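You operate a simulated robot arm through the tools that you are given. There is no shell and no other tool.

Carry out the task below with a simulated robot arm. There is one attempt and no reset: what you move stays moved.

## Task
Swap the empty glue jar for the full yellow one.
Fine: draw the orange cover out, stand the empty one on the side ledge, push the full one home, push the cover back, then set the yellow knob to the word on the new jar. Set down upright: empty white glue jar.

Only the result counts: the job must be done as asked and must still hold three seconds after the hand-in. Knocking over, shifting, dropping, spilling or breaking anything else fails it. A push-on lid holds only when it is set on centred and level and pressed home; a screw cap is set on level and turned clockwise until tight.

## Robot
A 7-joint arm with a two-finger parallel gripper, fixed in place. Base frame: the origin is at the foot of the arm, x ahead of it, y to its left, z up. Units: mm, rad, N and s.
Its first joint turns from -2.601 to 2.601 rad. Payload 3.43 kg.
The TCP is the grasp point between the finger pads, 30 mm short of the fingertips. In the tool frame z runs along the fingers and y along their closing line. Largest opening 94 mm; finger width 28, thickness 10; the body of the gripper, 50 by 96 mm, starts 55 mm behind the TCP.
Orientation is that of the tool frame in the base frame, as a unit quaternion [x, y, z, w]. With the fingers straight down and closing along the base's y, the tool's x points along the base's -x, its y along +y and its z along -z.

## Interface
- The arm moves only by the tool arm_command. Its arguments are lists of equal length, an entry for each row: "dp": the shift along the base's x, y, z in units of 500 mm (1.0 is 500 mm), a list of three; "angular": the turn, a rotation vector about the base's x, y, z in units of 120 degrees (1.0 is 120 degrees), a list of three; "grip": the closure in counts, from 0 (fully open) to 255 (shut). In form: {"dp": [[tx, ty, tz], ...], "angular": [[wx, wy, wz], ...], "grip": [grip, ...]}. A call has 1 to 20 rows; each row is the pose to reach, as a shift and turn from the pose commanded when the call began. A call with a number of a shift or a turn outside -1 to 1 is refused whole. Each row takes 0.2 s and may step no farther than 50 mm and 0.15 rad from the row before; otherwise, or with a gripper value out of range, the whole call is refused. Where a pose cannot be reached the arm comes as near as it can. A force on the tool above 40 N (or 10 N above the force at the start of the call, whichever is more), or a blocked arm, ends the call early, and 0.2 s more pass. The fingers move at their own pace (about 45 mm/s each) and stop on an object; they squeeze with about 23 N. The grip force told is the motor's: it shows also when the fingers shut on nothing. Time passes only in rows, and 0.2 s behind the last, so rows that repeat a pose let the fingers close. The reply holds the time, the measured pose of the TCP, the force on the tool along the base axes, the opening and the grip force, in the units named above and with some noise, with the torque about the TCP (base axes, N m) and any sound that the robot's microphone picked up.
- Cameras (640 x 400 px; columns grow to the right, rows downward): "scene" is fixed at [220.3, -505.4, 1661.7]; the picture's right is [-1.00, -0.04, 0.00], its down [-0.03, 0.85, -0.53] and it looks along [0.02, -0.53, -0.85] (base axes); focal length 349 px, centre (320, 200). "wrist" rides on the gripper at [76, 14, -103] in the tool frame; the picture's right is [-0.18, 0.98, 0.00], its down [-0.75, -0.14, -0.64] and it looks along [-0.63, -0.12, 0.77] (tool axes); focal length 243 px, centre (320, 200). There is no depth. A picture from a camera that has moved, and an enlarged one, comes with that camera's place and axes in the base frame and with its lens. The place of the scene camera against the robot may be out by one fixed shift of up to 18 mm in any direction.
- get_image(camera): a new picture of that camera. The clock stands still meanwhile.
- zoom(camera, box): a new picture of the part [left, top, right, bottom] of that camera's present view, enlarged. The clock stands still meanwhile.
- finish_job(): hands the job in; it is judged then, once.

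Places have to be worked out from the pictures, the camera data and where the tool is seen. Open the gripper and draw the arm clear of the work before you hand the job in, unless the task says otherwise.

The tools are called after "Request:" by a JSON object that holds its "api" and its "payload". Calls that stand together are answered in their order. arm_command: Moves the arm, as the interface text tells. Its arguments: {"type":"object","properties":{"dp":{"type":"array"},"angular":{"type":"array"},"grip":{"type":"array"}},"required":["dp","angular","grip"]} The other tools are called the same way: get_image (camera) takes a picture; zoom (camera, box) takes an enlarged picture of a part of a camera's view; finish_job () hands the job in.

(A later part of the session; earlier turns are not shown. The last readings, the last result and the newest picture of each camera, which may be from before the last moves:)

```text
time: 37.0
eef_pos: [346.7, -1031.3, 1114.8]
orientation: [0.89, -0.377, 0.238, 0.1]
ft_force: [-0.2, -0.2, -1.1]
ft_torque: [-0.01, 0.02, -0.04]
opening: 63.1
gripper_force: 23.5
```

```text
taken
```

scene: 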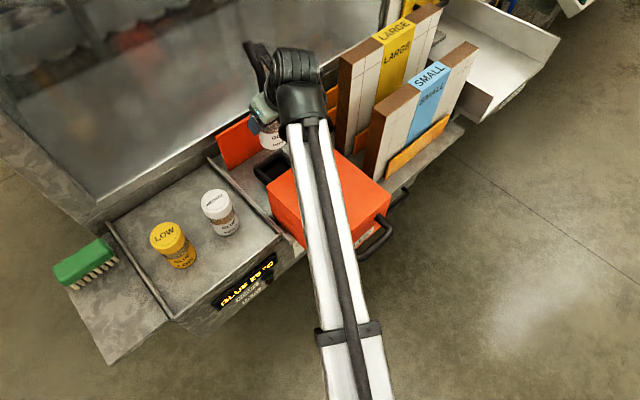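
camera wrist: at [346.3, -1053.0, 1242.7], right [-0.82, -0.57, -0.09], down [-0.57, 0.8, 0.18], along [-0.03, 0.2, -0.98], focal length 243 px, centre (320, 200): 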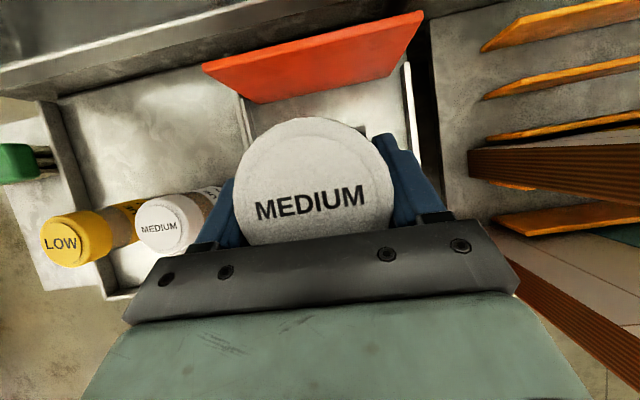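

The empty jar is clear of the pocket at about 1 N weight. I carry it along +l over the tray at z≈1140, yawing +25° with the arm, to look at the side ledge.

Request:
{"api": "arm_command", "payload": {"dp": [[0.03, 0.04, 0.015], [0.08, 0.1, 0.03], [0.13, 0.165, 0.045], [0.18, 0.228, 0.05], [0.23, 0.29, 0.05], [0.28, 0.353, 0.05], [0.33, 0.415, 0.05], [0.38, 0.478, 0.05], [0.43, 0.541, 0.05], [0.475, 0.598, 0.05], [0.513, 0.646, 0.05], [0.513, 0.646, 0.05]], "angular": [[0, 0, 0.01], [0, 0, 0.03], [0, 0, 0.05], [0, 0, 0.07], [0, 0, 0.09], [0, 0, 0.11], [0, 0, 0.13], [0, 0, 0.15], [0, 0, 0.17], [0, 0, 0.19], [0, 0, 0.208], [0, 0, 0.208]], "grip": [255, 255, 255, 255, 255, 255, 255, 255, 255, 255, 255, 255]}}

Request:
{"api": "get_image", "payload": {"camera": "wrist"}}

Request:
{"api": "get_image", "payload": {"camera": "scene"}}

```text
time: 39.6
eef_pos: [604.6, -708.1, 1139.3]
orientation: [0.95, -0.175, 0.255, 0.047]
ft_force: [0.1, -0.3, 0.4]
ft_torque: [-0.02, -0.02, -0.02]
opening: 63.0
gripper_force: 23.5
```

```text
taken
camera wrist: at [612.0, -728.4, 1267.7], right [-0.5, -0.86, -0.09], down [-0.86, 0.48, 0.18], along [-0.11, 0.17, -0.98], focal length 243 px, centre (320, 200)
```

wrist: 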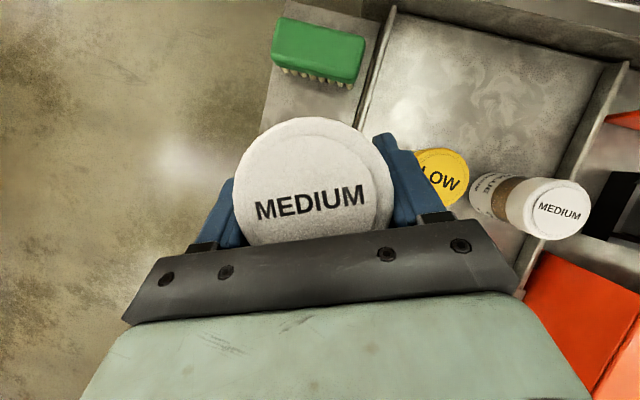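

```text
taken
```

scene: 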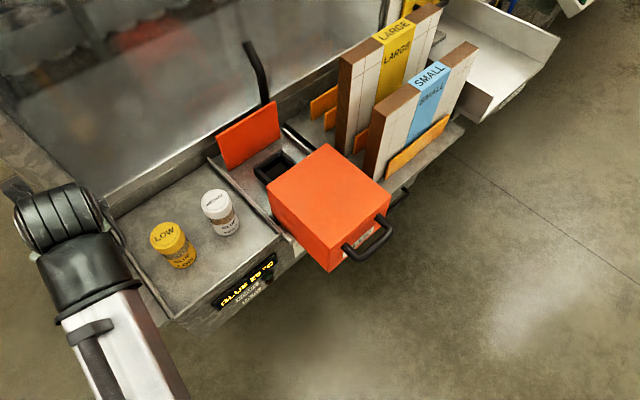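

Triangulating two earlier views puts the ledge's outer front corner near (652, -558, 878); its free area in front of the brush is about l -75..75, f 855..1030. I move 55 mm along +l to its middle and lower to TCP z≈1000.

Request:
{"api": "arm_command", "payload": {"dp": [[0.04, 0.038, 0], [0.079, 0.076, 0], [0.079, 0.076, -0.06], [0.079, 0.076, -0.14], [0.079, 0.076, -0.21], [0.079, 0.076, -0.26], [0.079, 0.076, -0.28], [0.079, 0.076, -0.28]], "angular": [[0, 0, 0], [0, 0, 0], [0, 0, 0], [0, 0, 0], [0, 0, 0], [0, 0, 0], [0, 0, 0], [0, 0, 0]], "grip": [255, 255, 255, 255, 255, 255, 255, 255]}}

Request:
{"api": "get_image", "payload": {"camera": "wrist"}}

Request:
{"api": "get_image", "payload": {"camera": "scene"}}

```text
time: 41.4
eef_pos: [642.9, -671.3, 1001.3]
orientation: [0.95, -0.176, 0.255, 0.047]
ft_force: [-0.2, -0.3, -1.1]
ft_torque: [-0.01, -0.01, -0.01]
opening: 63.1
gripper_force: 22.8
```

```text
taken
camera wrist: at [650.8, -690.5, 1128.0], right [-0.5, -0.86, -0.09], down [-0.86, 0.48, 0.18], along [-0.11, 0.17, -0.98], focal length 243 px, centre (320, 200)
```

wrist: 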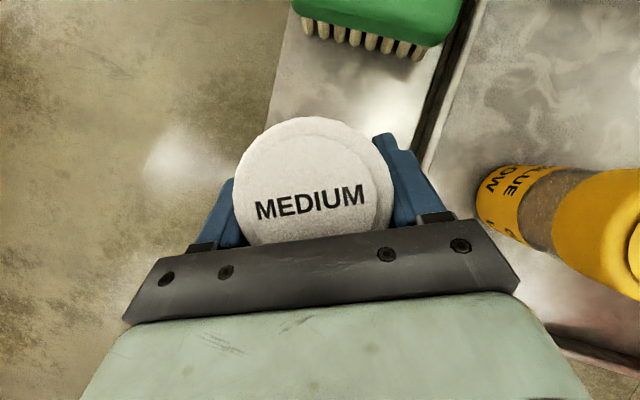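

```text
taken
```

scene: 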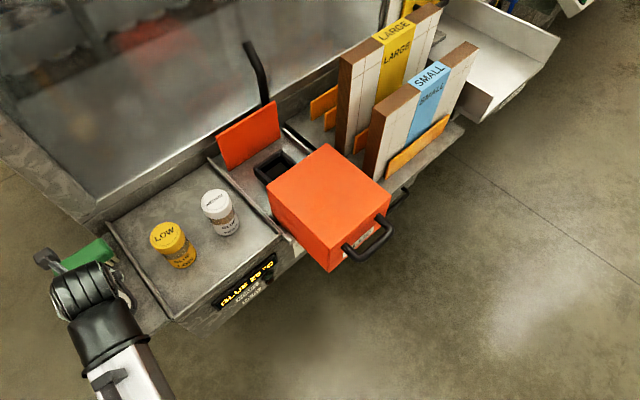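

The ledge spans about l -82..67 at z≈880 and the jar is centred over it. I lower to TCP z≈974, then creep down by force.

Request:
{"api": "arm_command", "payload": {"dp": [[0, 0, -0.02], [0, 0, -0.036], [0, 0, -0.046], [0, 0, -0.054], [0, 0, -0.054]], "angular": [[0, 0, 0], [0, 0, 0], [0, 0, 0], [0, 0, 0], [0, 0, 0]], "grip": [255, 255, 255, 255, 255]}}

```text
time: 42.6
eef_pos: [642.8, -671.9, 973.4]
orientation: [0.95, -0.176, 0.255, 0.048]
ft_force: [-1.4, 0.5, 6.0]
ft_torque: [0.1, 0.04, 0.0]
opening: 62.6
gripper_force: 24.0
```

Fz rose to +6 N, so the jar seems to have touched the ledge near TCP z≈973. I check with a picture and a 1 mm further step.

Request:
{"api": "arm_command", "payload": {"dp": [[0, 0, -0.001], [0, 0, -0.002]], "angular": [[0, 0, 0], [0, 0, 0]], "grip": [255, 255]}}

Request:
{"api": "zoom", "payload": {"camera": "scene", "box": [40, 220, 200, 360]}}

Request:
{"api": "get_image", "payload": {"camera": "wrist"}}

```text
time: 43.2
eef_pos: [642.4, -672.2, 974.9]
orientation: [0.949, -0.177, 0.255, 0.049]
ft_force: [-2.6, -2.1, 16.6]
ft_torque: [-0.05, 0.13, 0.01]
opening: 63.2
gripper_force: 23.1
```

```text
2.86 times, centred on (120, 290) of scene
camera zoom: at [220.3, -505.4, 1661.7], right [-1.0, -0.04, 0.0], down [-0.03, 0.85, -0.53], along [0.02, -0.53, -0.85], focal length 997 px, centre (891, -57)
```

zoom: 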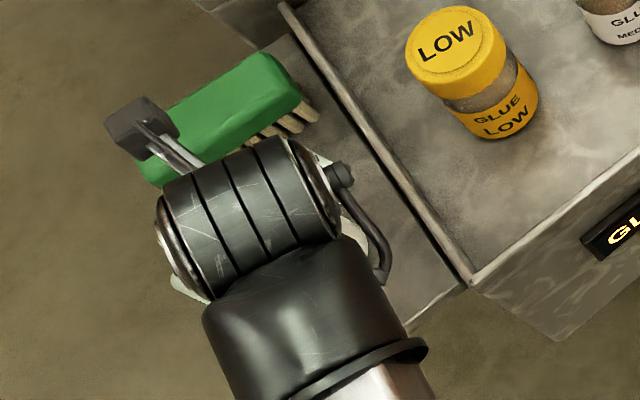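

```text
taken
camera wrist: at [650.8, -690.6, 1101.3], right [-0.5, -0.86, -0.09], down [-0.86, 0.48, 0.18], along [-0.11, 0.17, -0.98], focal length 243 px, centre (320, 200)
```

wrist: 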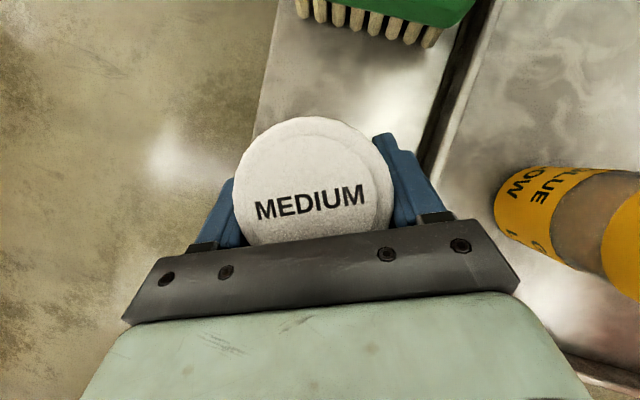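

The jar is firmly on the ledge (16.6 N). I ease off about 1 mm, open the fingers and lift straight up.

Request:
{"api": "arm_command", "payload": {"dp": [[0, 0, 0.0024], [0, 0, 0.0024], [0, 0, 0.0024], [0, 0, 0.0024], [0, 0, 0.0024]], "angular": [[0, 0, 0], [0, 0, 0], [0, 0, 0], [0, 0, 0], [0, 0, 0]], "grip": [255, 0, 0, 0, 0]}}

Request:
{"api": "get_image", "payload": {"camera": "wrist"}}

```text
time: 44.4
eef_pos: [642.9, -670.9, 973.4]
orientation: [0.95, -0.176, 0.254, 0.047]
ft_force: [-0.1, -0.4, 0.9]
ft_torque: [-0.01, 0.0, 0.01]
opening: 94.1
gripper_force: 0.1
```

```text
taken
camera wrist: at [651.2, -690.7, 1101.1], right [-0.5, -0.86, -0.09], down [-0.86, 0.48, 0.18], along [-0.11, 0.17, -0.98], focal length 243 px, centre (320, 200)
```

wrist: 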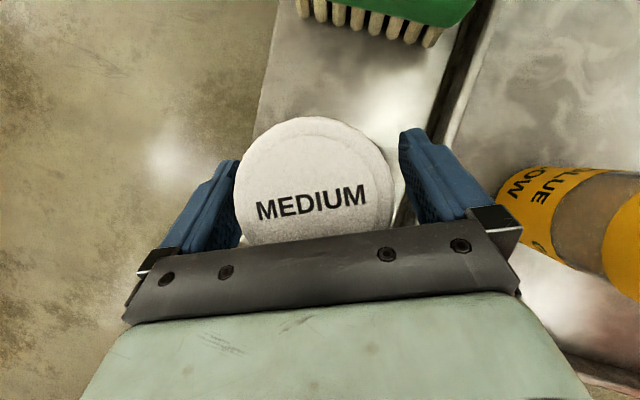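

The empty jar stands free on the ledge. I lift clear 150 mm, then move above the yellow jar while turning back to X azimuth -46°.

Request:
{"api": "arm_command", "payload": {"dp": [[0, 0, 0.04], [0, 0, 0.1], [0, 0, 0.18], [0, 0, 0.26], [0, 0, 0.3], [-0.045, -0.066, 0.3], [-0.09, -0.132, 0.3], [-0.135, -0.197, 0.3], [-0.181, -0.263, 0.3], [-0.181, -0.263, 0.3]], "angular": [[0, 0, 0], [0, 0, 0], [0, 0, 0], [0, 0, 0], [0, 0, 0], [0, 0, -0.052], [0, 0, -0.104], [0, 0, -0.156], [0, 0, -0.208], [0, 0, -0.208]], "grip": [0, 0, 0, 0, 0, 0, 0, 0, 0, 0]}}

Request:
{"api": "get_image", "payload": {"camera": "wrist"}}

Request:
{"api": "get_image", "payload": {"camera": "scene"}}

```text
time: 46.6
eef_pos: [551.9, -802.5, 1123.0]
orientation: [0.889, -0.378, 0.238, 0.102]
ft_force: [0.5, 0.5, -0.3]
ft_torque: [-0.01, 0.04, -0.01]
opening: 94.0
gripper_force: 0.1
```

```text
taken
camera wrist: at [551.8, -823.7, 1251.2], right [-0.82, -0.57, -0.09], down [-0.57, 0.8, 0.18], along [-0.03, 0.2, -0.98], focal length 243 px, centre (320, 200)
```

wrist: 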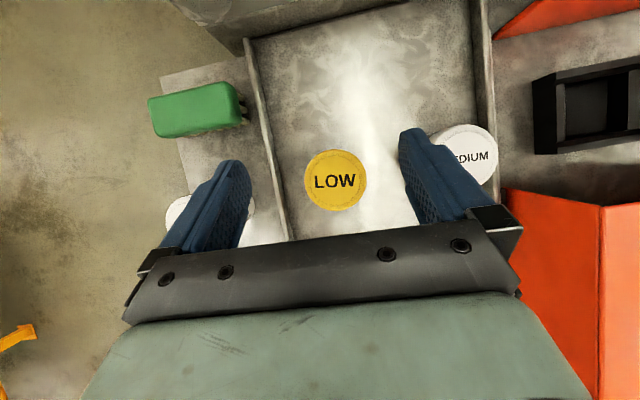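

```text
taken
```

scene: 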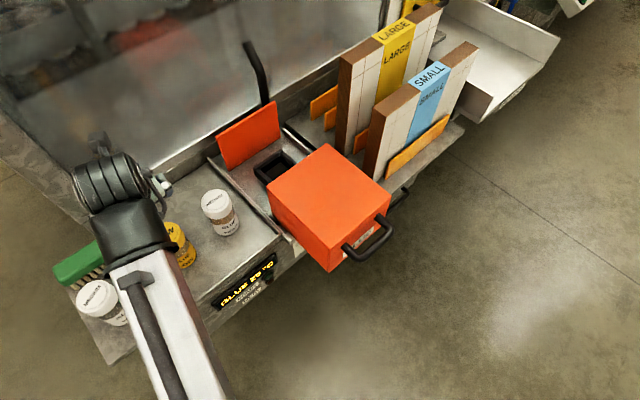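

The empty jar stands upright on the ledge. The yellow lid measures at l≈-164, f≈953, so I shift (-8.3, +3.1) mm and lower to z≈1020 for a check.

Request:
{"api": "arm_command", "payload": {"dp": [[-0.0166, 0.0062, -0.02], [-0.0166, 0.0062, -0.08], [-0.0166, 0.0062, -0.14], [-0.0166, 0.0062, -0.19], [-0.0166, 0.0062, -0.206], [-0.0166, 0.0062, -0.206]], "angular": [[0, 0, 0], [0, 0, 0], [0, 0, 0], [0, 0, 0], [0, 0, 0], [0, 0, 0]], "grip": [0, 0, 0, 0, 0, 0]}}

Request:
{"api": "get_image", "payload": {"camera": "wrist"}}

```text
time: 48.0
eef_pos: [544.5, -800.8, 1021.3]
orientation: [0.889, -0.377, 0.238, 0.101]
ft_force: [-0.1, 0.0, -0.1]
ft_torque: [0.02, -0.01, 0.01]
opening: 94.3
gripper_force: 0.0
```

```text
taken
camera wrist: at [543.6, -820.9, 1148.0], right [-0.82, -0.57, -0.09], down [-0.57, 0.8, 0.18], along [-0.03, 0.2, -0.98], focal length 243 px, centre (320, 200)
```

wrist: 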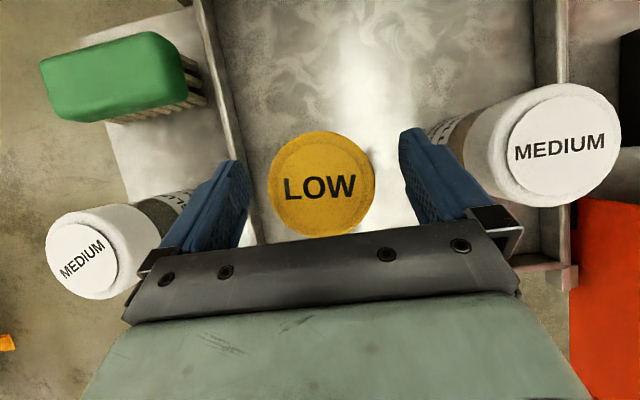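

The yellow jar is centred within 1 mm. I lower 50 mm to z≈971 and close.

Request:
{"api": "arm_command", "payload": {"dp": [[0, 0, -0.03], [0, 0, -0.06], [0, 0, -0.09], [0, 0, -0.1], [0, 0, -0.1], [0, 0, -0.1], [0, 0, -0.1], [0, 0, -0.1]], "angular": [[0, 0, 0], [0, 0, 0], [0, 0, 0], [0, 0, 0], [0, 0, 0], [0, 0, 0], [0, 0, 0], [0, 0, 0]], "grip": [0, 0, 0, 0, 255, 255, 255, 255]}}

Request:
{"api": "get_image", "payload": {"camera": "wrist"}}

```text
time: 49.8
eef_pos: [542.7, -801.0, 970.8]
orientation: [0.889, -0.377, 0.238, 0.101]
ft_force: [0.9, 0.1, 1.3]
ft_torque: [0.02, 0.03, -0.02]
opening: 63.2
gripper_force: 23.0
```

```text
taken
camera wrist: at [543.7, -821.0, 1098.2], right [-0.82, -0.57, -0.09], down [-0.57, 0.8, 0.18], along [-0.03, 0.2, -0.98], focal length 243 px, centre (320, 200)
```

wrist: 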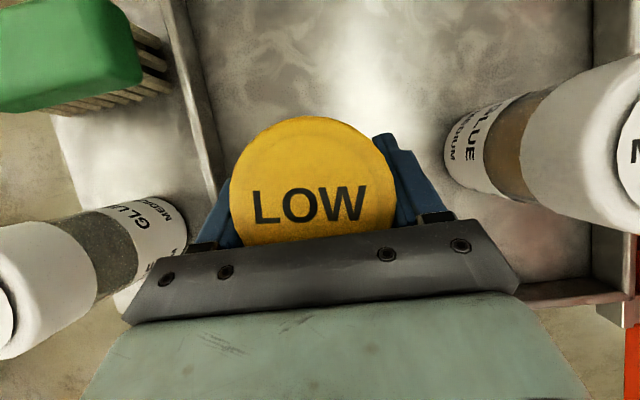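

The yellow jar is gripped at 63.2 mm. I lift it 150 mm, first slowly.

Request:
{"api": "arm_command", "payload": {"dp": [[0, 0, 0.01], [0, 0, 0.02], [0, 0, 0.04], [0, 0, 0.08], [0, 0, 0.13], [0, 0, 0.18], [0, 0, 0.23], [0, 0, 0.28], [0, 0, 0.3], [0, 0, 0.3]], "angular": [[0, 0, 0], [0, 0, 0], [0, 0, 0], [0, 0, 0], [0, 0, 0], [0, 0, 0], [0, 0, 0], [0, 0, 0], [0, 0, 0], [0, 0, 0]], "grip": [255, 255, 255, 255, 255, 255, 255, 255, 255, 255]}}

Request:
{"api": "get_image", "payload": {"camera": "wrist"}}

Request:
{"api": "get_image", "payload": {"camera": "scene"}}

```text
time: 52.0
eef_pos: [545.1, -800.4, 1121.4]
orientation: [0.889, -0.377, 0.238, 0.101]
ft_force: [0.4, -0.5, -2.5]
ft_torque: [-0.05, -0.02, -0.01]
opening: 63.3
gripper_force: 23.5
```

```text
taken
camera wrist: at [544.1, -821.1, 1248.4], right [-0.82, -0.57, -0.09], down [-0.57, 0.8, 0.18], along [-0.03, 0.2, -0.98], focal length 243 px, centre (320, 200)
```

wrist: 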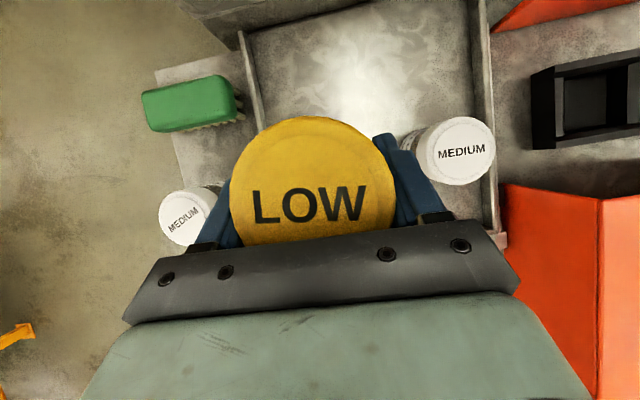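

```text
taken
```

scene: 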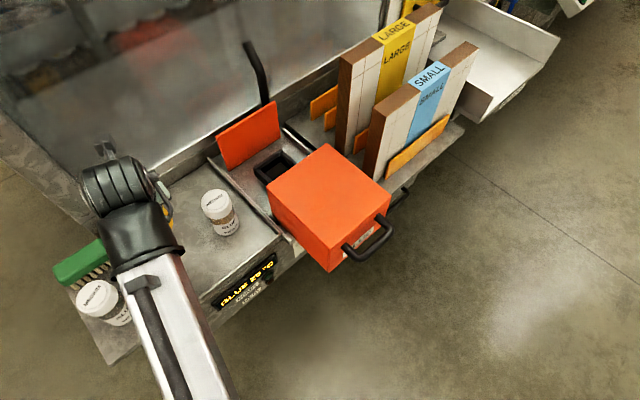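

The full jar is held at about 2.5 N. I zoom on the empty pocket to confirm its centre before carrying the jar over.

Request:
{"api": "zoom", "payload": {"camera": "wrist", "box": [500, 40, 640, 170]}}

Request:
{"api": "zoom", "payload": {"camera": "scene", "box": [230, 120, 330, 200]}}

```text
3.08 times, centred on (570, 105) of wrist
camera zoom: at [544.1, -821.1, 1248.4], right [-0.82, -0.57, -0.09], down [-0.57, 0.8, 0.18], along [-0.03, 0.2, -0.98], focal length 746 px, centre (-449, 492)
```

zoom: 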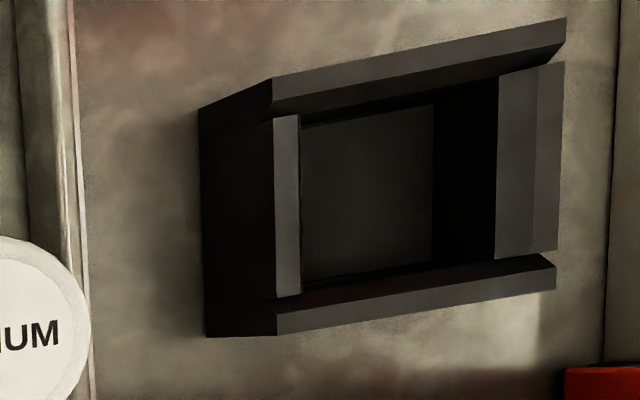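

```text
5.00 times, centred on (280, 160) of scene
camera zoom: at [220.3, -505.4, 1661.7], right [-1.0, -0.04, 0.0], down [-0.03, 0.85, -0.53], along [0.02, -0.53, -0.85], focal length 1745 px, centre (520, 400)
```

zoom: 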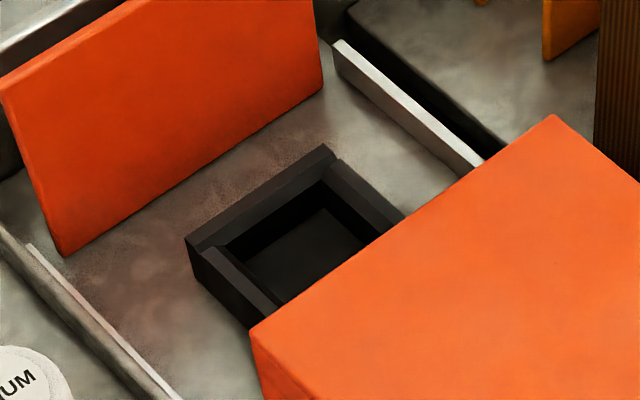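

The pocket centre works out at l≈-470, f≈984, matching where the empty jar was gripped. Both lids sit alike in the grip, so I carry the full jar back by the exact commanded offsets (-197.2, -232.6) at this height.

Request:
{"api": "arm_command", "payload": {"dp": [[-0.03, -0.035, 0], [-0.08, -0.094, 0], [-0.13, -0.153, 0], [-0.18, -0.212, 0], [-0.23, -0.271, 0], [-0.28, -0.33, 0], [-0.33, -0.389, 0], [-0.37, -0.436, 0], [-0.3944, -0.4652, 0], [-0.3944, -0.4652, 0], [-0.3944, -0.4652, 0]], "angular": [[0, 0, 0], [0, 0, 0], [0, 0, 0], [0, 0, 0], [0, 0, 0], [0, 0, 0], [0, 0, 0], [0, 0, 0], [0, 0, 0], [0, 0, 0], [0, 0, 0]], "grip": [255, 255, 255, 255, 255, 255, 255, 255, 255, 255, 255]}}

Request:
{"api": "get_image", "payload": {"camera": "wrist"}}

Request:
{"api": "zoom", "payload": {"camera": "scene", "box": [200, 60, 360, 200]}}

```text
time: 54.4
eef_pos: [347.8, -1032.5, 1119.5]
orientation: [0.889, -0.378, 0.238, 0.102]
ft_force: [0.4, -0.4, -2.3]
ft_torque: [-0.01, 0.0, -0.01]
opening: 63.1
gripper_force: 22.9
```

```text
taken
camera wrist: at [346.5, -1053.5, 1248.0], right [-0.82, -0.57, -0.09], down [-0.57, 0.8, 0.18], along [-0.03, 0.2, -0.98], focal length 243 px, centre (320, 200)
```

wrist: 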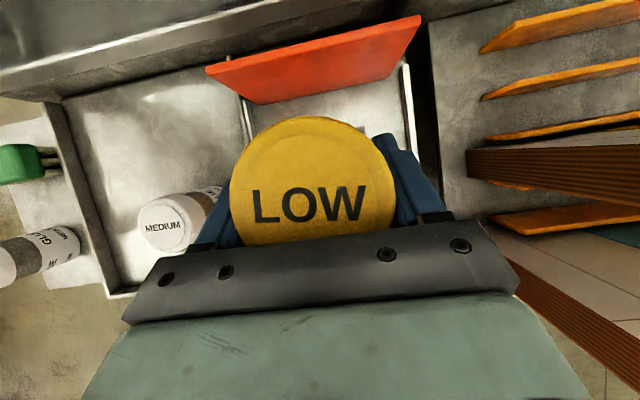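

```text
2.86 times, centred on (280, 130) of scene
camera zoom: at [220.3, -505.4, 1661.7], right [-1.0, -0.04, 0.0], down [-0.03, 0.85, -0.53], along [0.02, -0.53, -0.85], focal length 997 px, centre (434, 400)
```

zoom: 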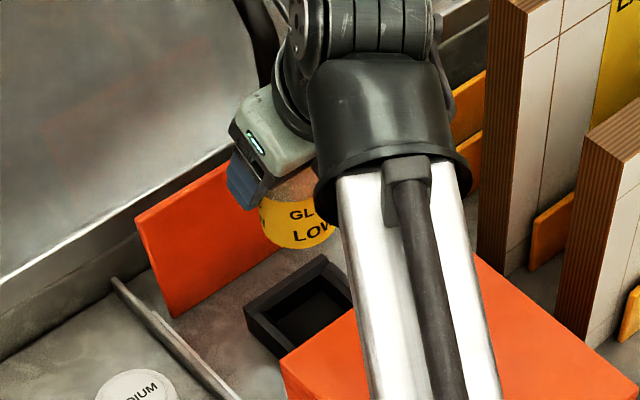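

The jar is above the pocket at the same x,y as the earlier grip. I lower to TCP z≈1022, just above the pocket rim.

Request:
{"api": "arm_command", "payload": {"dp": [[0, 0, -0.04], [0, 0, -0.09], [0, 0, -0.14], [0, 0, -0.18], [0, 0, -0.196], [0, 0, -0.196]], "angular": [[0, 0, 0], [0, 0, 0], [0, 0, 0], [0, 0, 0], [0, 0, 0], [0, 0, 0]], "grip": [255, 255, 255, 255, 255, 255]}}

Request:
{"api": "zoom", "payload": {"camera": "scene", "box": [230, 100, 330, 200]}}

Request:
{"api": "get_image", "payload": {"camera": "wrist"}}

```text
time: 55.8
eef_pos: [347.7, -1032.9, 1023.1]
orientation: [0.889, -0.377, 0.239, 0.101]
ft_force: [-1.2, -0.1, -1.9]
ft_torque: [-0.02, 0.0, 0.0]
opening: 63.2
gripper_force: 23.1
```

```text
4.00 times, centred on (280, 150) of scene
camera zoom: at [220.3, -505.4, 1661.7], right [-1.0, -0.04, 0.0], down [-0.03, 0.85, -0.53], along [0.02, -0.53, -0.85], focal length 1396 px, centre (480, 400)
```

zoom: 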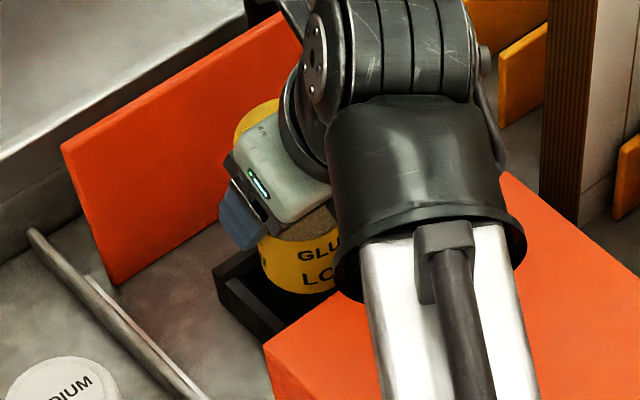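

```text
taken
camera wrist: at [346.7, -1052.9, 1149.5], right [-0.82, -0.57, -0.09], down [-0.57, 0.8, 0.18], along [-0.03, 0.2, -0.98], focal length 243 px, centre (320, 200)
```

wrist: 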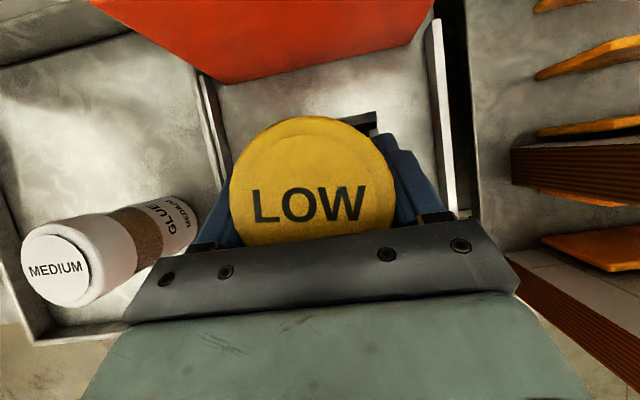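

Nothing touches yet (Fz -1.9 N). I creep down 20 mm in small steps, watching the force.

Request:
{"api": "arm_command", "payload": {"dp": [[0, 0, -0.006], [0, 0, -0.012], [0, 0, -0.018], [0, 0, -0.024], [0, 0, -0.03], [0, 0, -0.036], [0, 0, -0.04], [0, 0, -0.04]], "angular": [[0, 0, 0], [0, 0, 0], [0, 0, 0], [0, 0, 0], [0, 0, 0], [0, 0, 0], [0, 0, 0], [0, 0, 0]], "grip": [255, 255, 255, 255, 255, 255, 255, 255]}}

```text
time: 57.6
eef_pos: [347.1, -1031.9, 1002.9]
orientation: [0.889, -0.378, 0.238, 0.101]
ft_force: [0.5, 0.8, -2.2]
ft_torque: [0.01, 0.0, -0.01]
opening: 63.1
gripper_force: 23.3
```

Still free, so the jar has entered the pocket or is about to. I continue down 18 mm slowly.

Request:
{"api": "arm_command", "payload": {"dp": [[0, 0, -0.005], [0, 0, -0.01], [0, 0, -0.015], [0, 0, -0.02], [0, 0, -0.025], [0, 0, -0.03], [0, 0, -0.036], [0, 0, -0.036]], "angular": [[0, 0, 0], [0, 0, 0], [0, 0, 0], [0, 0, 0], [0, 0, 0], [0, 0, 0], [0, 0, 0], [0, 0, 0]], "grip": [255, 255, 255, 255, 255, 255, 255, 255]}}

Request:
{"api": "get_image", "payload": {"camera": "wrist"}}

```text
time: 59.4
eef_pos: [348.0, -1032.3, 984.7]
orientation: [0.889, -0.378, 0.238, 0.101]
ft_force: [3.7, 1.5, 0.3]
ft_torque: [0.3, 0.07, 0.04]
opening: 62.9
gripper_force: 23.2
```

```text
taken
camera wrist: at [346.7, -1053.0, 1112.0], right [-0.82, -0.57, -0.09], down [-0.58, 0.8, 0.18], along [-0.03, 0.2, -0.98], focal length 243 px, centre (320, 200)
```

wrist: 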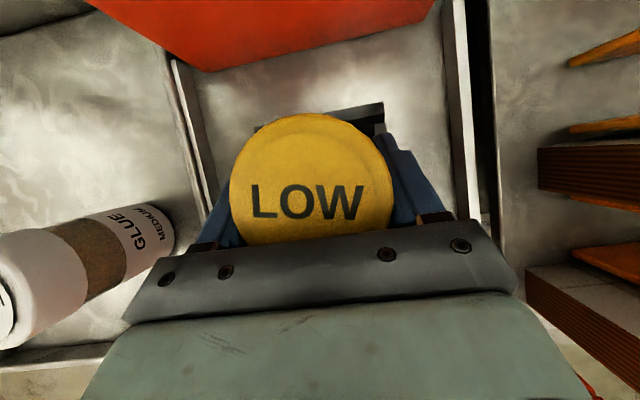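

A slight +l side force (≈4 N) shows light wall contact. I nudge 0.5 mm that way and continue down 8 mm.

Request:
{"api": "arm_command", "payload": {"dp": [[0.0008, 0.0008, 0], [0.0008, 0.0008, -0.004], [0.0008, 0.0008, -0.008], [0.0008, 0.0008, -0.012], [0.0008, 0.0008, -0.016], [0.0008, 0.0008, -0.016]], "angular": [[0, 0, 0], [0, 0, 0], [0, 0, 0], [0, 0, 0], [0, 0, 0], [0, 0, 0]], "grip": [255, 255, 255, 255, 255, 255]}}

Request:
{"api": "get_image", "payload": {"camera": "wrist"}}

```text
time: 60.8
eef_pos: [348.3, -1031.4, 975.9]
orientation: [0.889, -0.377, 0.238, 0.102]
ft_force: [1.6, 0.1, -2.6]
ft_torque: [0.08, -0.03, 0.01]
opening: 62.2
gripper_force: 23.2
```

```text
taken
camera wrist: at [346.9, -1053.2, 1103.2], right [-0.82, -0.57, -0.09], down [-0.57, 0.8, 0.18], along [-0.03, 0.2, -0.98], focal length 243 px, centre (320, 200)
```

wrist: 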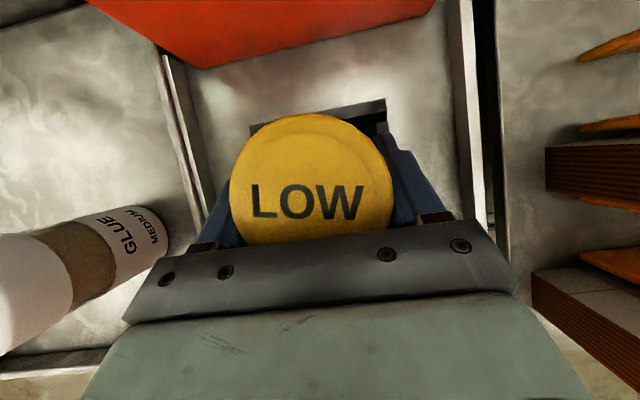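

Still hanging freely at z≈976. I go on down 2 mm per row until the floor is felt.

Request:
{"api": "arm_command", "payload": {"dp": [[0, 0, -0.003], [0, 0, -0.006], [0, 0, -0.009], [0, 0, -0.009]], "angular": [[0, 0, 0], [0, 0, 0], [0, 0, 0], [0, 0, 0]], "grip": [255, 255, 255, 255]}}

```text
time: 61.8
eef_pos: [347.7, -1032.2, 972.7]
orientation: [0.889, -0.377, 0.239, 0.101]
ft_force: [0.3, 0.5, 5.0]
ft_torque: [0.16, -0.08, 0.03]
opening: 62.7
gripper_force: 23.0
```

Floor contact at z≈972.7, as expected for a seated jar. I press about 2 mm more to push it home.

Request:
{"api": "arm_command", "payload": {"dp": [[0, 0, -0.002], [0, 0, -0.004], [0, 0, -0.004]], "angular": [[0, 0, 0], [0, 0, 0], [0, 0, 0]], "grip": [255, 255, 255]}}

Request:
{"api": "get_image", "payload": {"camera": "wrist"}}

```text
time: 62.6
eef_pos: [347.6, -1031.9, 970.6]
orientation: [0.889, -0.378, 0.239, 0.102]
ft_force: [-2.6, -2.0, 19.1]
ft_torque: [0.27, 0.09, 0.08]
opening: 62.2
gripper_force: 22.6
```

```text
taken
camera wrist: at [346.5, -1052.5, 1098.5], right [-0.82, -0.57, -0.09], down [-0.57, 0.8, 0.18], along [-0.03, 0.2, -0.98], focal length 243 px, centre (320, 200)
```

wrist: 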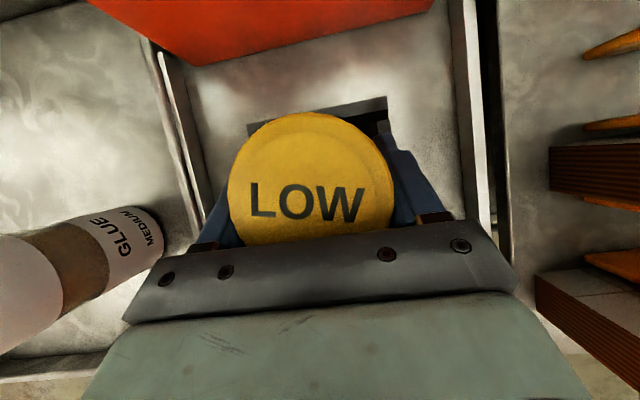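

Pressed with about 20 N and the floor held. I ease off 1.5 mm, open, and look at how the jar sits.

Request:
{"api": "arm_command", "payload": {"dp": [[0, 0, 0.003], [0, 0, 0.003], [0, 0, 0.003], [0, 0, 0.003], [0, 0, 0.003]], "angular": [[0, 0, 0], [0, 0, 0], [0, 0, 0], [0, 0, 0], [0, 0, 0]], "grip": [255, 0, 0, 0, 0]}}

Request:
{"api": "get_image", "payload": {"camera": "wrist"}}

```text
time: 63.8
eef_pos: [347.6, -1031.4, 970.8]
orientation: [0.889, -0.378, 0.239, 0.101]
ft_force: [-0.3, 0.3, -0.6]
ft_torque: [0.02, -0.02, -0.01]
opening: 94.0
gripper_force: 0.1
```

```text
taken
camera wrist: at [347.0, -1052.8, 1098.7], right [-0.82, -0.57, -0.09], down [-0.57, 0.8, 0.18], along [-0.03, 0.2, -0.98], focal length 243 px, centre (320, 200)
```

wrist: 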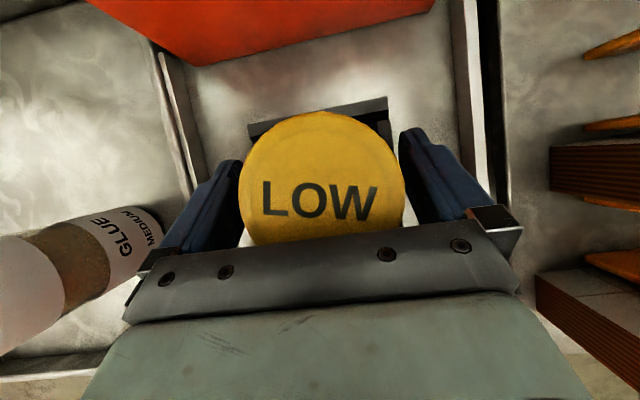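

The jar shifted a little on release. I raise the hand straight up to look at it from above.

Request:
{"api": "arm_command", "payload": {"dp": [[0, 0, 0.03], [0, 0, 0.08], [0, 0, 0.14], [0, 0, 0.2], [0, 0, 0.26], [0, 0, 0.26]], "angular": [[0, 0, 0], [0, 0, 0], [0, 0, 0], [0, 0, 0], [0, 0, 0], [0, 0, 0]], "grip": [0, 0, 0, 0, 0, 0]}}

Request:
{"api": "zoom", "payload": {"camera": "wrist", "box": [250, 110, 420, 230]}}

Request:
{"api": "zoom", "payload": {"camera": "scene", "box": [220, 80, 340, 200]}}

```text
time: 65.2
eef_pos: [346.9, -1032.9, 1101.0]
orientation: [0.889, -0.378, 0.237, 0.102]
ft_force: [0.6, -0.4, 0.0]
ft_torque: [0.05, 0.02, -0.01]
opening: 94.0
gripper_force: 0.1
```

```text
3.33 times, centred on (335, 170) of wrist
camera zoom: at [345.9, -1053.2, 1229.0], right [-0.82, -0.57, -0.09], down [-0.57, 0.8, 0.18], along [-0.03, 0.2, -0.98], focal length 809 px, centre (270, 300)
```

zoom: 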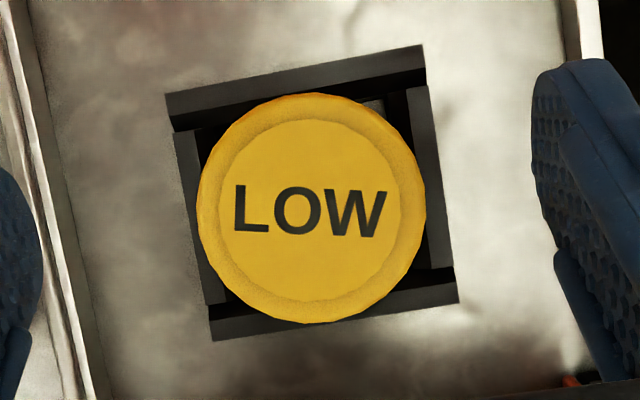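

```text
3.33 times, centred on (280, 140) of scene
camera zoom: at [220.3, -505.4, 1661.7], right [-1.0, -0.04, 0.0], down [-0.03, 0.85, -0.53], along [0.02, -0.53, -0.85], focal length 1164 px, centre (453, 400)
```

zoom: 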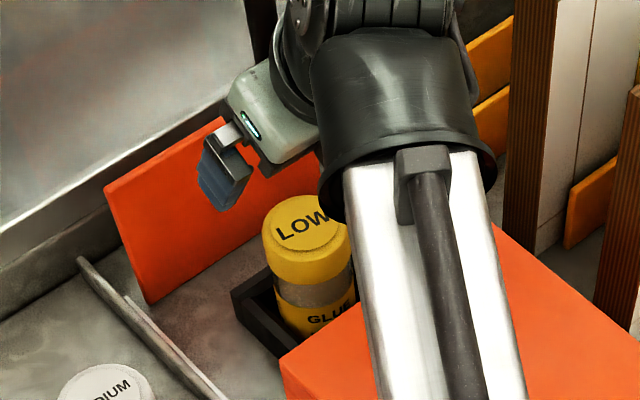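

The yellow jar sits upright in the pocket, lid near z≈1004, centred within 2 mm. I back away and up while removing the tilt, ready to go for the cover handle.

Request:
{"api": "arm_command", "payload": {"dp": [[-0.01, 0.01, 0.05], [-0.04, 0.04, 0.098], [-0.08, 0.08, 0.098], [-0.12, 0.12, 0.098], [-0.166, 0.164, 0.098], [-0.166, 0.164, 0.098]], "angular": [[0, 0, 0], [0.045, 0.0434, 0], [0.09, 0.0868, 0], [0.135, 0.1302, 0], [0.1798, 0.1737, 0], [0.1798, 0.1737, 0]], "grip": [0, 0, 0, 0, 0, 0]}}

Request:
{"api": "zoom", "payload": {"camera": "scene", "box": [220, 80, 340, 200]}}

```text
time: 66.6
eef_pos: [263.4, -949.8, 1151.6]
orientation: [0.92, -0.391, -0.001, -0.001]
ft_force: [-0.7, 0.4, 0.4]
ft_torque: [-0.02, -0.02, 0.0]
opening: 93.8
gripper_force: 0.0
```

```text
3.33 times, centred on (280, 140) of scene
camera zoom: at [220.3, -505.4, 1661.7], right [-1.0, -0.04, 0.0], down [-0.03, 0.85, -0.53], along [0.02, -0.53, -0.85], focal length 1164 px, centre (453, 400)
```

zoom: 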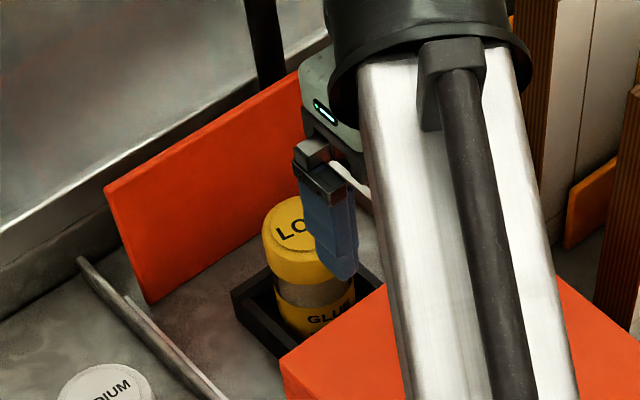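

Now I yaw +90° back to the handle orientation and travel to above the handle, fingers set to 44 mm.

Request:
{"api": "arm_command", "payload": {"dp": [[-0.024, 0.025, 0], [-0.049, 0.05, 0], [-0.073, 0.075, 0], [-0.098, 0.1, 0], [-0.122, 0.125, 0], [-0.147, 0.15, 0], [-0.171, 0.175, 0], [-0.195, 0.199, 0], [-0.22, 0.224, 0], [-0.244, 0.249, 0], [-0.268, 0.274, -0.007], [-0.293, 0.299, -0.014], [-0.293, 0.299, -0.014]], "angular": [[0, 0, 0.0625], [0, 0, 0.125], [0, 0, 0.1875], [0, 0, 0.25], [0, 0, 0.3125], [0, 0, 0.375], [0, 0, 0.4375], [0, 0, 0.5], [0, 0, 0.5625], [0, 0, 0.625], [0, 0, 0.6875], [0, 0, 0.75], [0, 0, 0.75]], "grip": [136, 136, 136, 136, 136, 136, 136, 136, 136, 136, 136, 136, 136]}}

Request:
{"api": "get_image", "payload": {"camera": "wrist"}}

Request:
{"api": "get_image", "payload": {"camera": "scene"}}

```text
time: 69.4
eef_pos: [118.0, -799.0, 1143.3]
orientation: [0.927, 0.375, 0.0, 0.0]
ft_force: [0.1, 0.2, 0.9]
ft_torque: [0.0, 0.0, -0.03]
opening: 43.8
gripper_force: 0.1
```

```text
taken
camera wrist: at [181.5, -758.1, 1246.6], right [0.55, -0.83, 0.0], down [-0.64, -0.42, 0.64], along [-0.54, -0.35, -0.77], focal length 243 px, centre (320, 200)
```

wrist: 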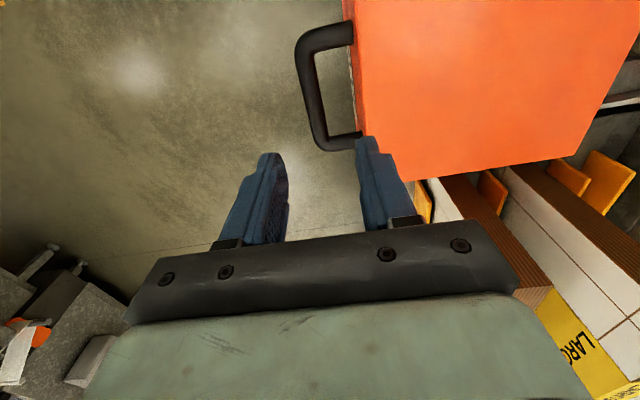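

```text
taken
```

scene: 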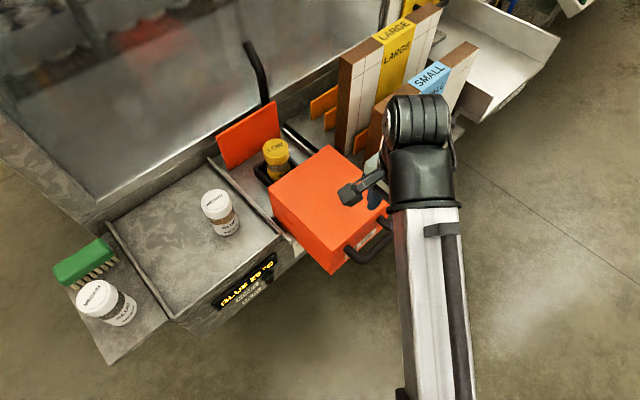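

The handle is now about 6–7 mm further out than where I released it. I shift 6 mm outward and lower around the bar.

Request:
{"api": "arm_command", "payload": {"dp": [[-0.0084, 0.0086, -0.04], [-0.0084, 0.0086, -0.1], [-0.0084, 0.0086, -0.16], [-0.0084, 0.0086, -0.22], [-0.0084, 0.0086, -0.26], [-0.0084, 0.0086, -0.28], [-0.0084, 0.0086, -0.28]], "angular": [[0, 0, 0], [0, 0, 0], [0, 0, 0], [0, 0, 0], [0, 0, 0], [0, 0, 0], [0, 0, 0]], "grip": [136, 136, 136, 136, 136, 136, 136]}}

Request:
{"api": "get_image", "payload": {"camera": "wrist"}}

```text
time: 71.0
eef_pos: [113.6, -798.3, 1003.5]
orientation: [0.927, 0.375, 0.0, 0.0]
ft_force: [-0.9, 0.6, 0.0]
ft_torque: [-0.01, 0.01, 0.0]
opening: 44.0
gripper_force: 0.1
```

```text
taken
camera wrist: at [177.9, -754.4, 1106.9], right [0.55, -0.83, 0.0], down [-0.64, -0.42, 0.64], along [-0.54, -0.35, -0.77], focal length 243 px, centre (320, 200)
```

wrist: 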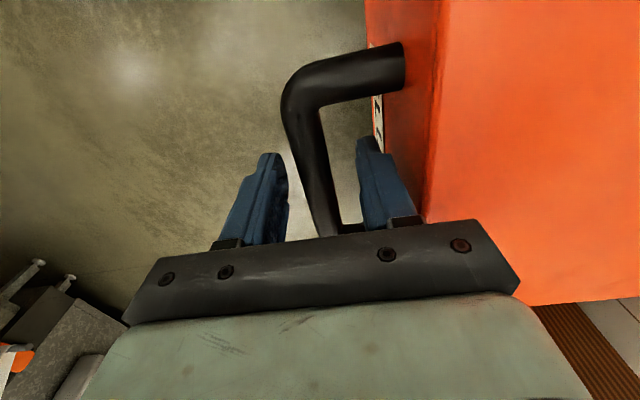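

The bar is between the fingers but I'm nearer one post than before, so I shift 7 mm along +l and then close.

Request:
{"api": "arm_command", "payload": {"dp": [[0.01, 0.0097, 0], [0.01, 0.0097, 0], [0.01, 0.0097, 0], [0.01, 0.0097, 0], [0.01, 0.0097, 0], [0.01, 0.0097, 0]], "angular": [[0, 0, 0], [0, 0, 0], [0, 0, 0], [0, 0, 0], [0, 0, 0], [0, 0, 0]], "grip": [136, 136, 255, 255, 255, 255]}}

Request:
{"api": "get_image", "payload": {"camera": "wrist"}}

```text
time: 72.4
eef_pos: [118.8, -791.4, 1003.3]
orientation: [0.927, 0.376, 0.0, 0.0]
ft_force: [-0.2, 0.1, 6.0]
ft_torque: [0.07, -0.05, 0.42]
opening: 17.9
gripper_force: 45.0
```

```text
taken
camera wrist: at [182.9, -749.1, 1107.1], right [0.55, -0.83, 0.0], down [-0.64, -0.42, 0.64], along [-0.54, -0.35, -0.77], focal length 243 px, centre (320, 200)
```

wrist: 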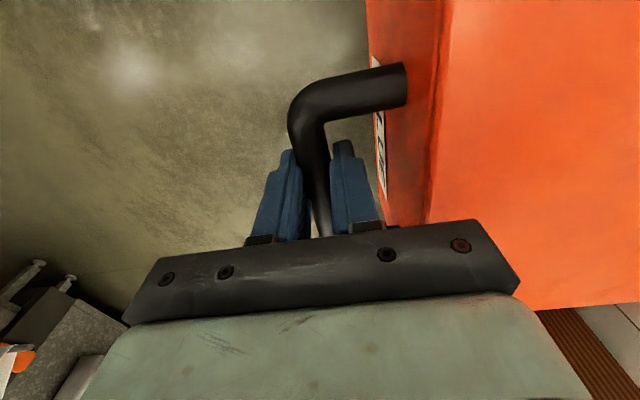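

The bar is gripped again. I push the cover back 60 mm along (0.707, -0.707), dropping 1 mm as the track showed.

Request:
{"api": "arm_command", "payload": {"dp": [[0.0141, -0.0141, 0.0], [0.0283, -0.0283, -0.0005], [0.0424, -0.0424, -0.0005], [0.0566, -0.0566, -0.001], [0.0707, -0.0707, -0.001], [0.0849, -0.0849, -0.001], [0.0849, -0.0849, -0.001]], "angular": [[0, 0, 0], [0, 0, 0], [0, 0, 0], [0, 0, 0], [0, 0, 0], [0, 0, 0], [0, 0, 0]], "grip": [255, 255, 255, 255, 255, 255, 255]}}

Request:
{"api": "zoom", "payload": {"camera": "scene", "box": [190, 80, 350, 240]}}

```text
time: 74.0
eef_pos: [161.5, -834.1, 1004.0]
orientation: [0.927, 0.375, 0.0, 0.001]
ft_force: [-3.1, -4.1, 30.5]
ft_torque: [1.0, -0.73, 0.32]
opening: 17.7
gripper_force: 44.6
```

```text
2.50 times, centred on (270, 160) of scene
camera zoom: at [220.3, -505.4, 1661.7], right [-1.0, -0.04, 0.0], down [-0.03, 0.85, -0.53], along [0.02, -0.53, -0.85], focal length 873 px, centre (445, 300)
```

zoom: 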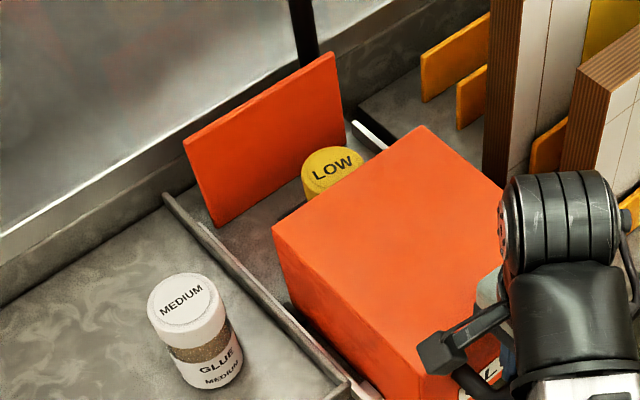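

Fz is +30 N, so the handle track doesn't drop. I raise 2.5 mm to relieve it and push on 50 mm.

Request:
{"api": "arm_command", "payload": {"dp": [[0, 0, 0.003], [0, 0, 0.005], [0.0141, -0.0141, 0.005], [0.0283, -0.0283, 0.005], [0.0424, -0.0424, 0.005], [0.0566, -0.0566, 0.005], [0.0707, -0.0707, 0.005], [0.0707, -0.0707, 0.005]], "angular": [[0, 0, 0], [0, 0, 0], [0, 0, 0], [0, 0, 0], [0, 0, 0], [0, 0, 0], [0, 0, 0], [0, 0, 0]], "grip": [255, 255, 255, 255, 255, 255, 255, 255]}}

Request:
{"api": "zoom", "payload": {"camera": "scene", "box": [190, 80, 350, 240]}}

```text
time: 75.8
eef_pos: [197.6, -869.6, 1004.5]
orientation: [0.927, 0.375, 0.001, -0.001]
ft_force: [0.4, 1.2, -20.6]
ft_torque: [0.19, -0.16, 0.28]
opening: 17.8
gripper_force: 44.8
```

```text
2.50 times, centred on (270, 160) of scene
camera zoom: at [220.3, -505.4, 1661.7], right [-1.0, -0.04, 0.0], down [-0.03, 0.85, -0.53], along [0.02, -0.53, -0.85], focal length 873 px, centre (445, 300)
```

zoom: 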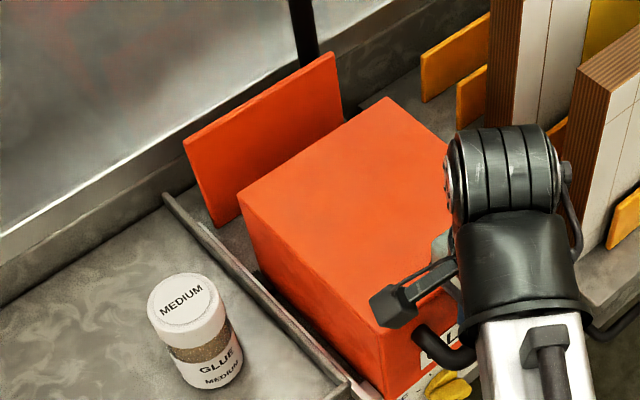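

Now Fz is -21 N, so I lower 1.5 mm and push another 50 mm; about 75 mm remain to home.

Request:
{"api": "arm_command", "payload": {"dp": [[0, 0, -0.003], [0.0141, -0.0141, -0.0035], [0.0283, -0.0283, -0.004], [0.0424, -0.0424, -0.004], [0.0566, -0.0566, -0.0045], [0.0707, -0.0707, -0.005], [0.0707, -0.0707, -0.005]], "angular": [[0, 0, 0], [0, 0, 0], [0, 0, 0], [0, 0, 0], [0, 0, 0], [0, 0, 0], [0, 0, 0]], "grip": [255, 255, 255, 255, 255, 255, 255]}}

Request:
{"api": "zoom", "payload": {"camera": "scene", "box": [190, 80, 350, 240]}}

```text
time: 77.4
eef_pos: [231.6, -904.1, 1003.7]
orientation: [0.927, 0.374, -0.001, 0.002]
ft_force: [-3.8, -5.2, 15.5]
ft_torque: [0.71, -0.58, 0.4]
opening: 17.7
gripper_force: 45.1
```

```text
2.50 times, centred on (270, 160) of scene
camera zoom: at [220.3, -505.4, 1661.7], right [-1.0, -0.04, 0.0], down [-0.03, 0.85, -0.53], along [0.02, -0.53, -0.85], focal length 873 px, centre (445, 300)
```

zoom: 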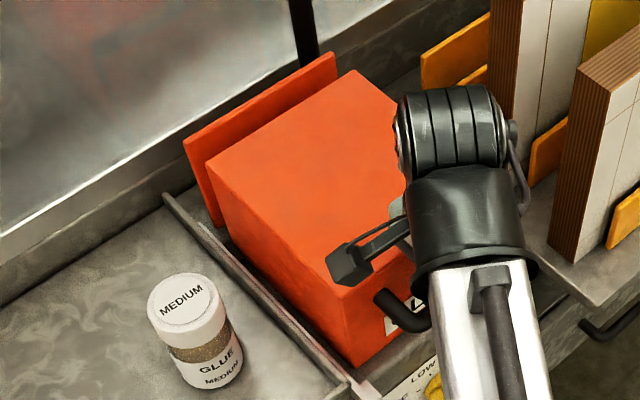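

About 26 mm remain. I raise 1 mm and push 18 mm, then will creep to the stop.

Request:
{"api": "arm_command", "payload": {"dp": [[0, 0, 0.002], [0.0071, -0.0071, 0.002], [0.0141, -0.0141, 0.002], [0.0198, -0.0198, 0.002], [0.0255, -0.0255, 0.002], [0.0255, -0.0255, 0.002]], "angular": [[0, 0, 0], [0, 0, 0], [0, 0, 0], [0, 0, 0], [0, 0, 0], [0, 0, 0]], "grip": [255, 255, 255, 255, 255, 255]}}

Request:
{"api": "zoom", "payload": {"camera": "scene", "box": [190, 80, 350, 240]}}

```text
time: 78.8
eef_pos: [244.8, -917.2, 1005.0]
orientation: [0.927, 0.375, 0.0, -0.001]
ft_force: [-1.2, 0.8, 6.6]
ft_torque: [-0.58, 0.61, 0.39]
opening: 17.6
gripper_force: 44.2
```

```text
2.50 times, centred on (270, 160) of scene
camera zoom: at [220.3, -505.4, 1661.7], right [-1.0, -0.04, 0.0], down [-0.03, 0.85, -0.53], along [0.02, -0.53, -0.85], focal length 873 px, centre (445, 300)
```

zoom: 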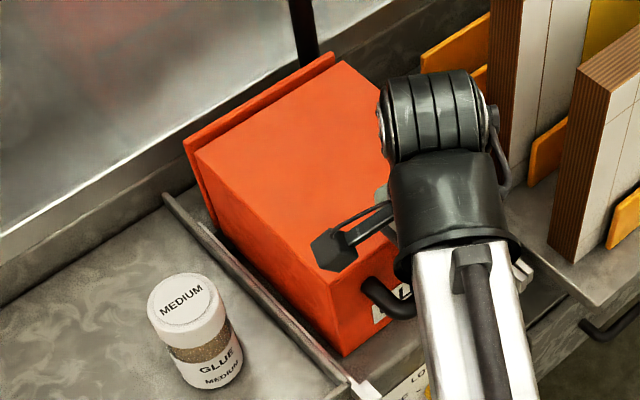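

About 8 mm remain. I creep in 1.5 mm per row until the stop is felt.

Request:
{"api": "arm_command", "payload": {"dp": [[0.0021, -0.0021, 0], [0.0042, -0.0042, 0], [0.0064, -0.0064, 0], [0.0085, -0.0085, 0], [0.0106, -0.0106, 0], [0.0127, -0.0127, 0]], "angular": [[0, 0, 0], [0, 0, 0], [0, 0, 0], [0, 0, 0], [0, 0, 0], [0, 0, 0]], "grip": [255, 255, 255, 255, 255, 255]}}

Request:
{"api": "zoom", "payload": {"camera": "scene", "box": [190, 80, 350, 240]}}

```text
time: 80.2
eef_pos: [251.1, -922.4, 1005.2]
orientation: [0.927, 0.375, -0.001, 0.0]
ft_force: [-1.7, -0.4, 8.8]
ft_torque: [0.57, -0.64, 0.41]
opening: 17.5
gripper_force: 45.5
```

```text
2.50 times, centred on (270, 160) of scene
camera zoom: at [220.3, -505.4, 1661.7], right [-1.0, -0.04, 0.0], down [-0.03, 0.85, -0.53], along [0.02, -0.53, -0.85], focal length 873 px, centre (445, 300)
```

zoom: 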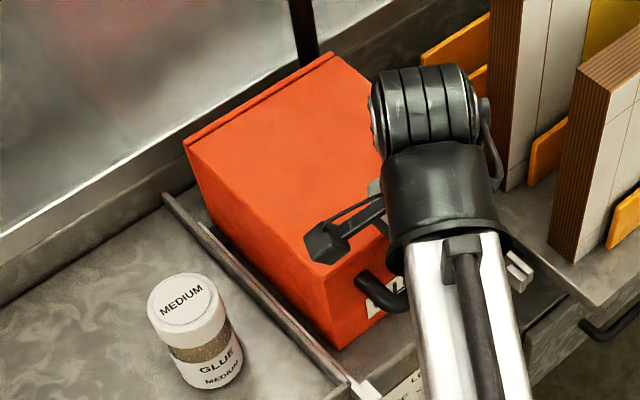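

The cover looks shut against the back plate, at f≈838, its starting place. I press up to 4 mm more to make sure it is at its stop.

Request:
{"api": "arm_command", "payload": {"dp": [[0.0014, -0.0014, 0], [0.0028, -0.0028, 0], [0.0042, -0.0042, 0], [0.0057, -0.0057, 0]], "angular": [[0, 0, 0], [0, 0, 0], [0, 0, 0], [0, 0, 0]], "grip": [255, 255, 255, 255]}}

Request:
{"api": "zoom", "payload": {"camera": "scene", "box": [190, 80, 350, 240]}}

```text
time: 81.2
eef_pos: [250.9, -924.9, 1004.4]
orientation: [0.928, 0.373, -0.001, -0.003]
ft_force: [-19.3, 23.6, 9.0]
ft_torque: [-0.06, 0.28, 0.74]
opening: 17.7
gripper_force: 44.9
```

```text
2.50 times, centred on (270, 160) of scene
camera zoom: at [220.3, -505.4, 1661.7], right [-1.0, -0.04, 0.0], down [-0.03, 0.85, -0.53], along [0.02, -0.53, -0.85], focal length 873 px, centre (445, 300)
```

zoom: 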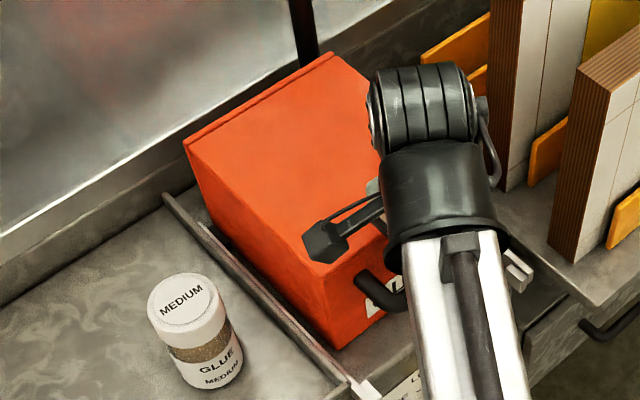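

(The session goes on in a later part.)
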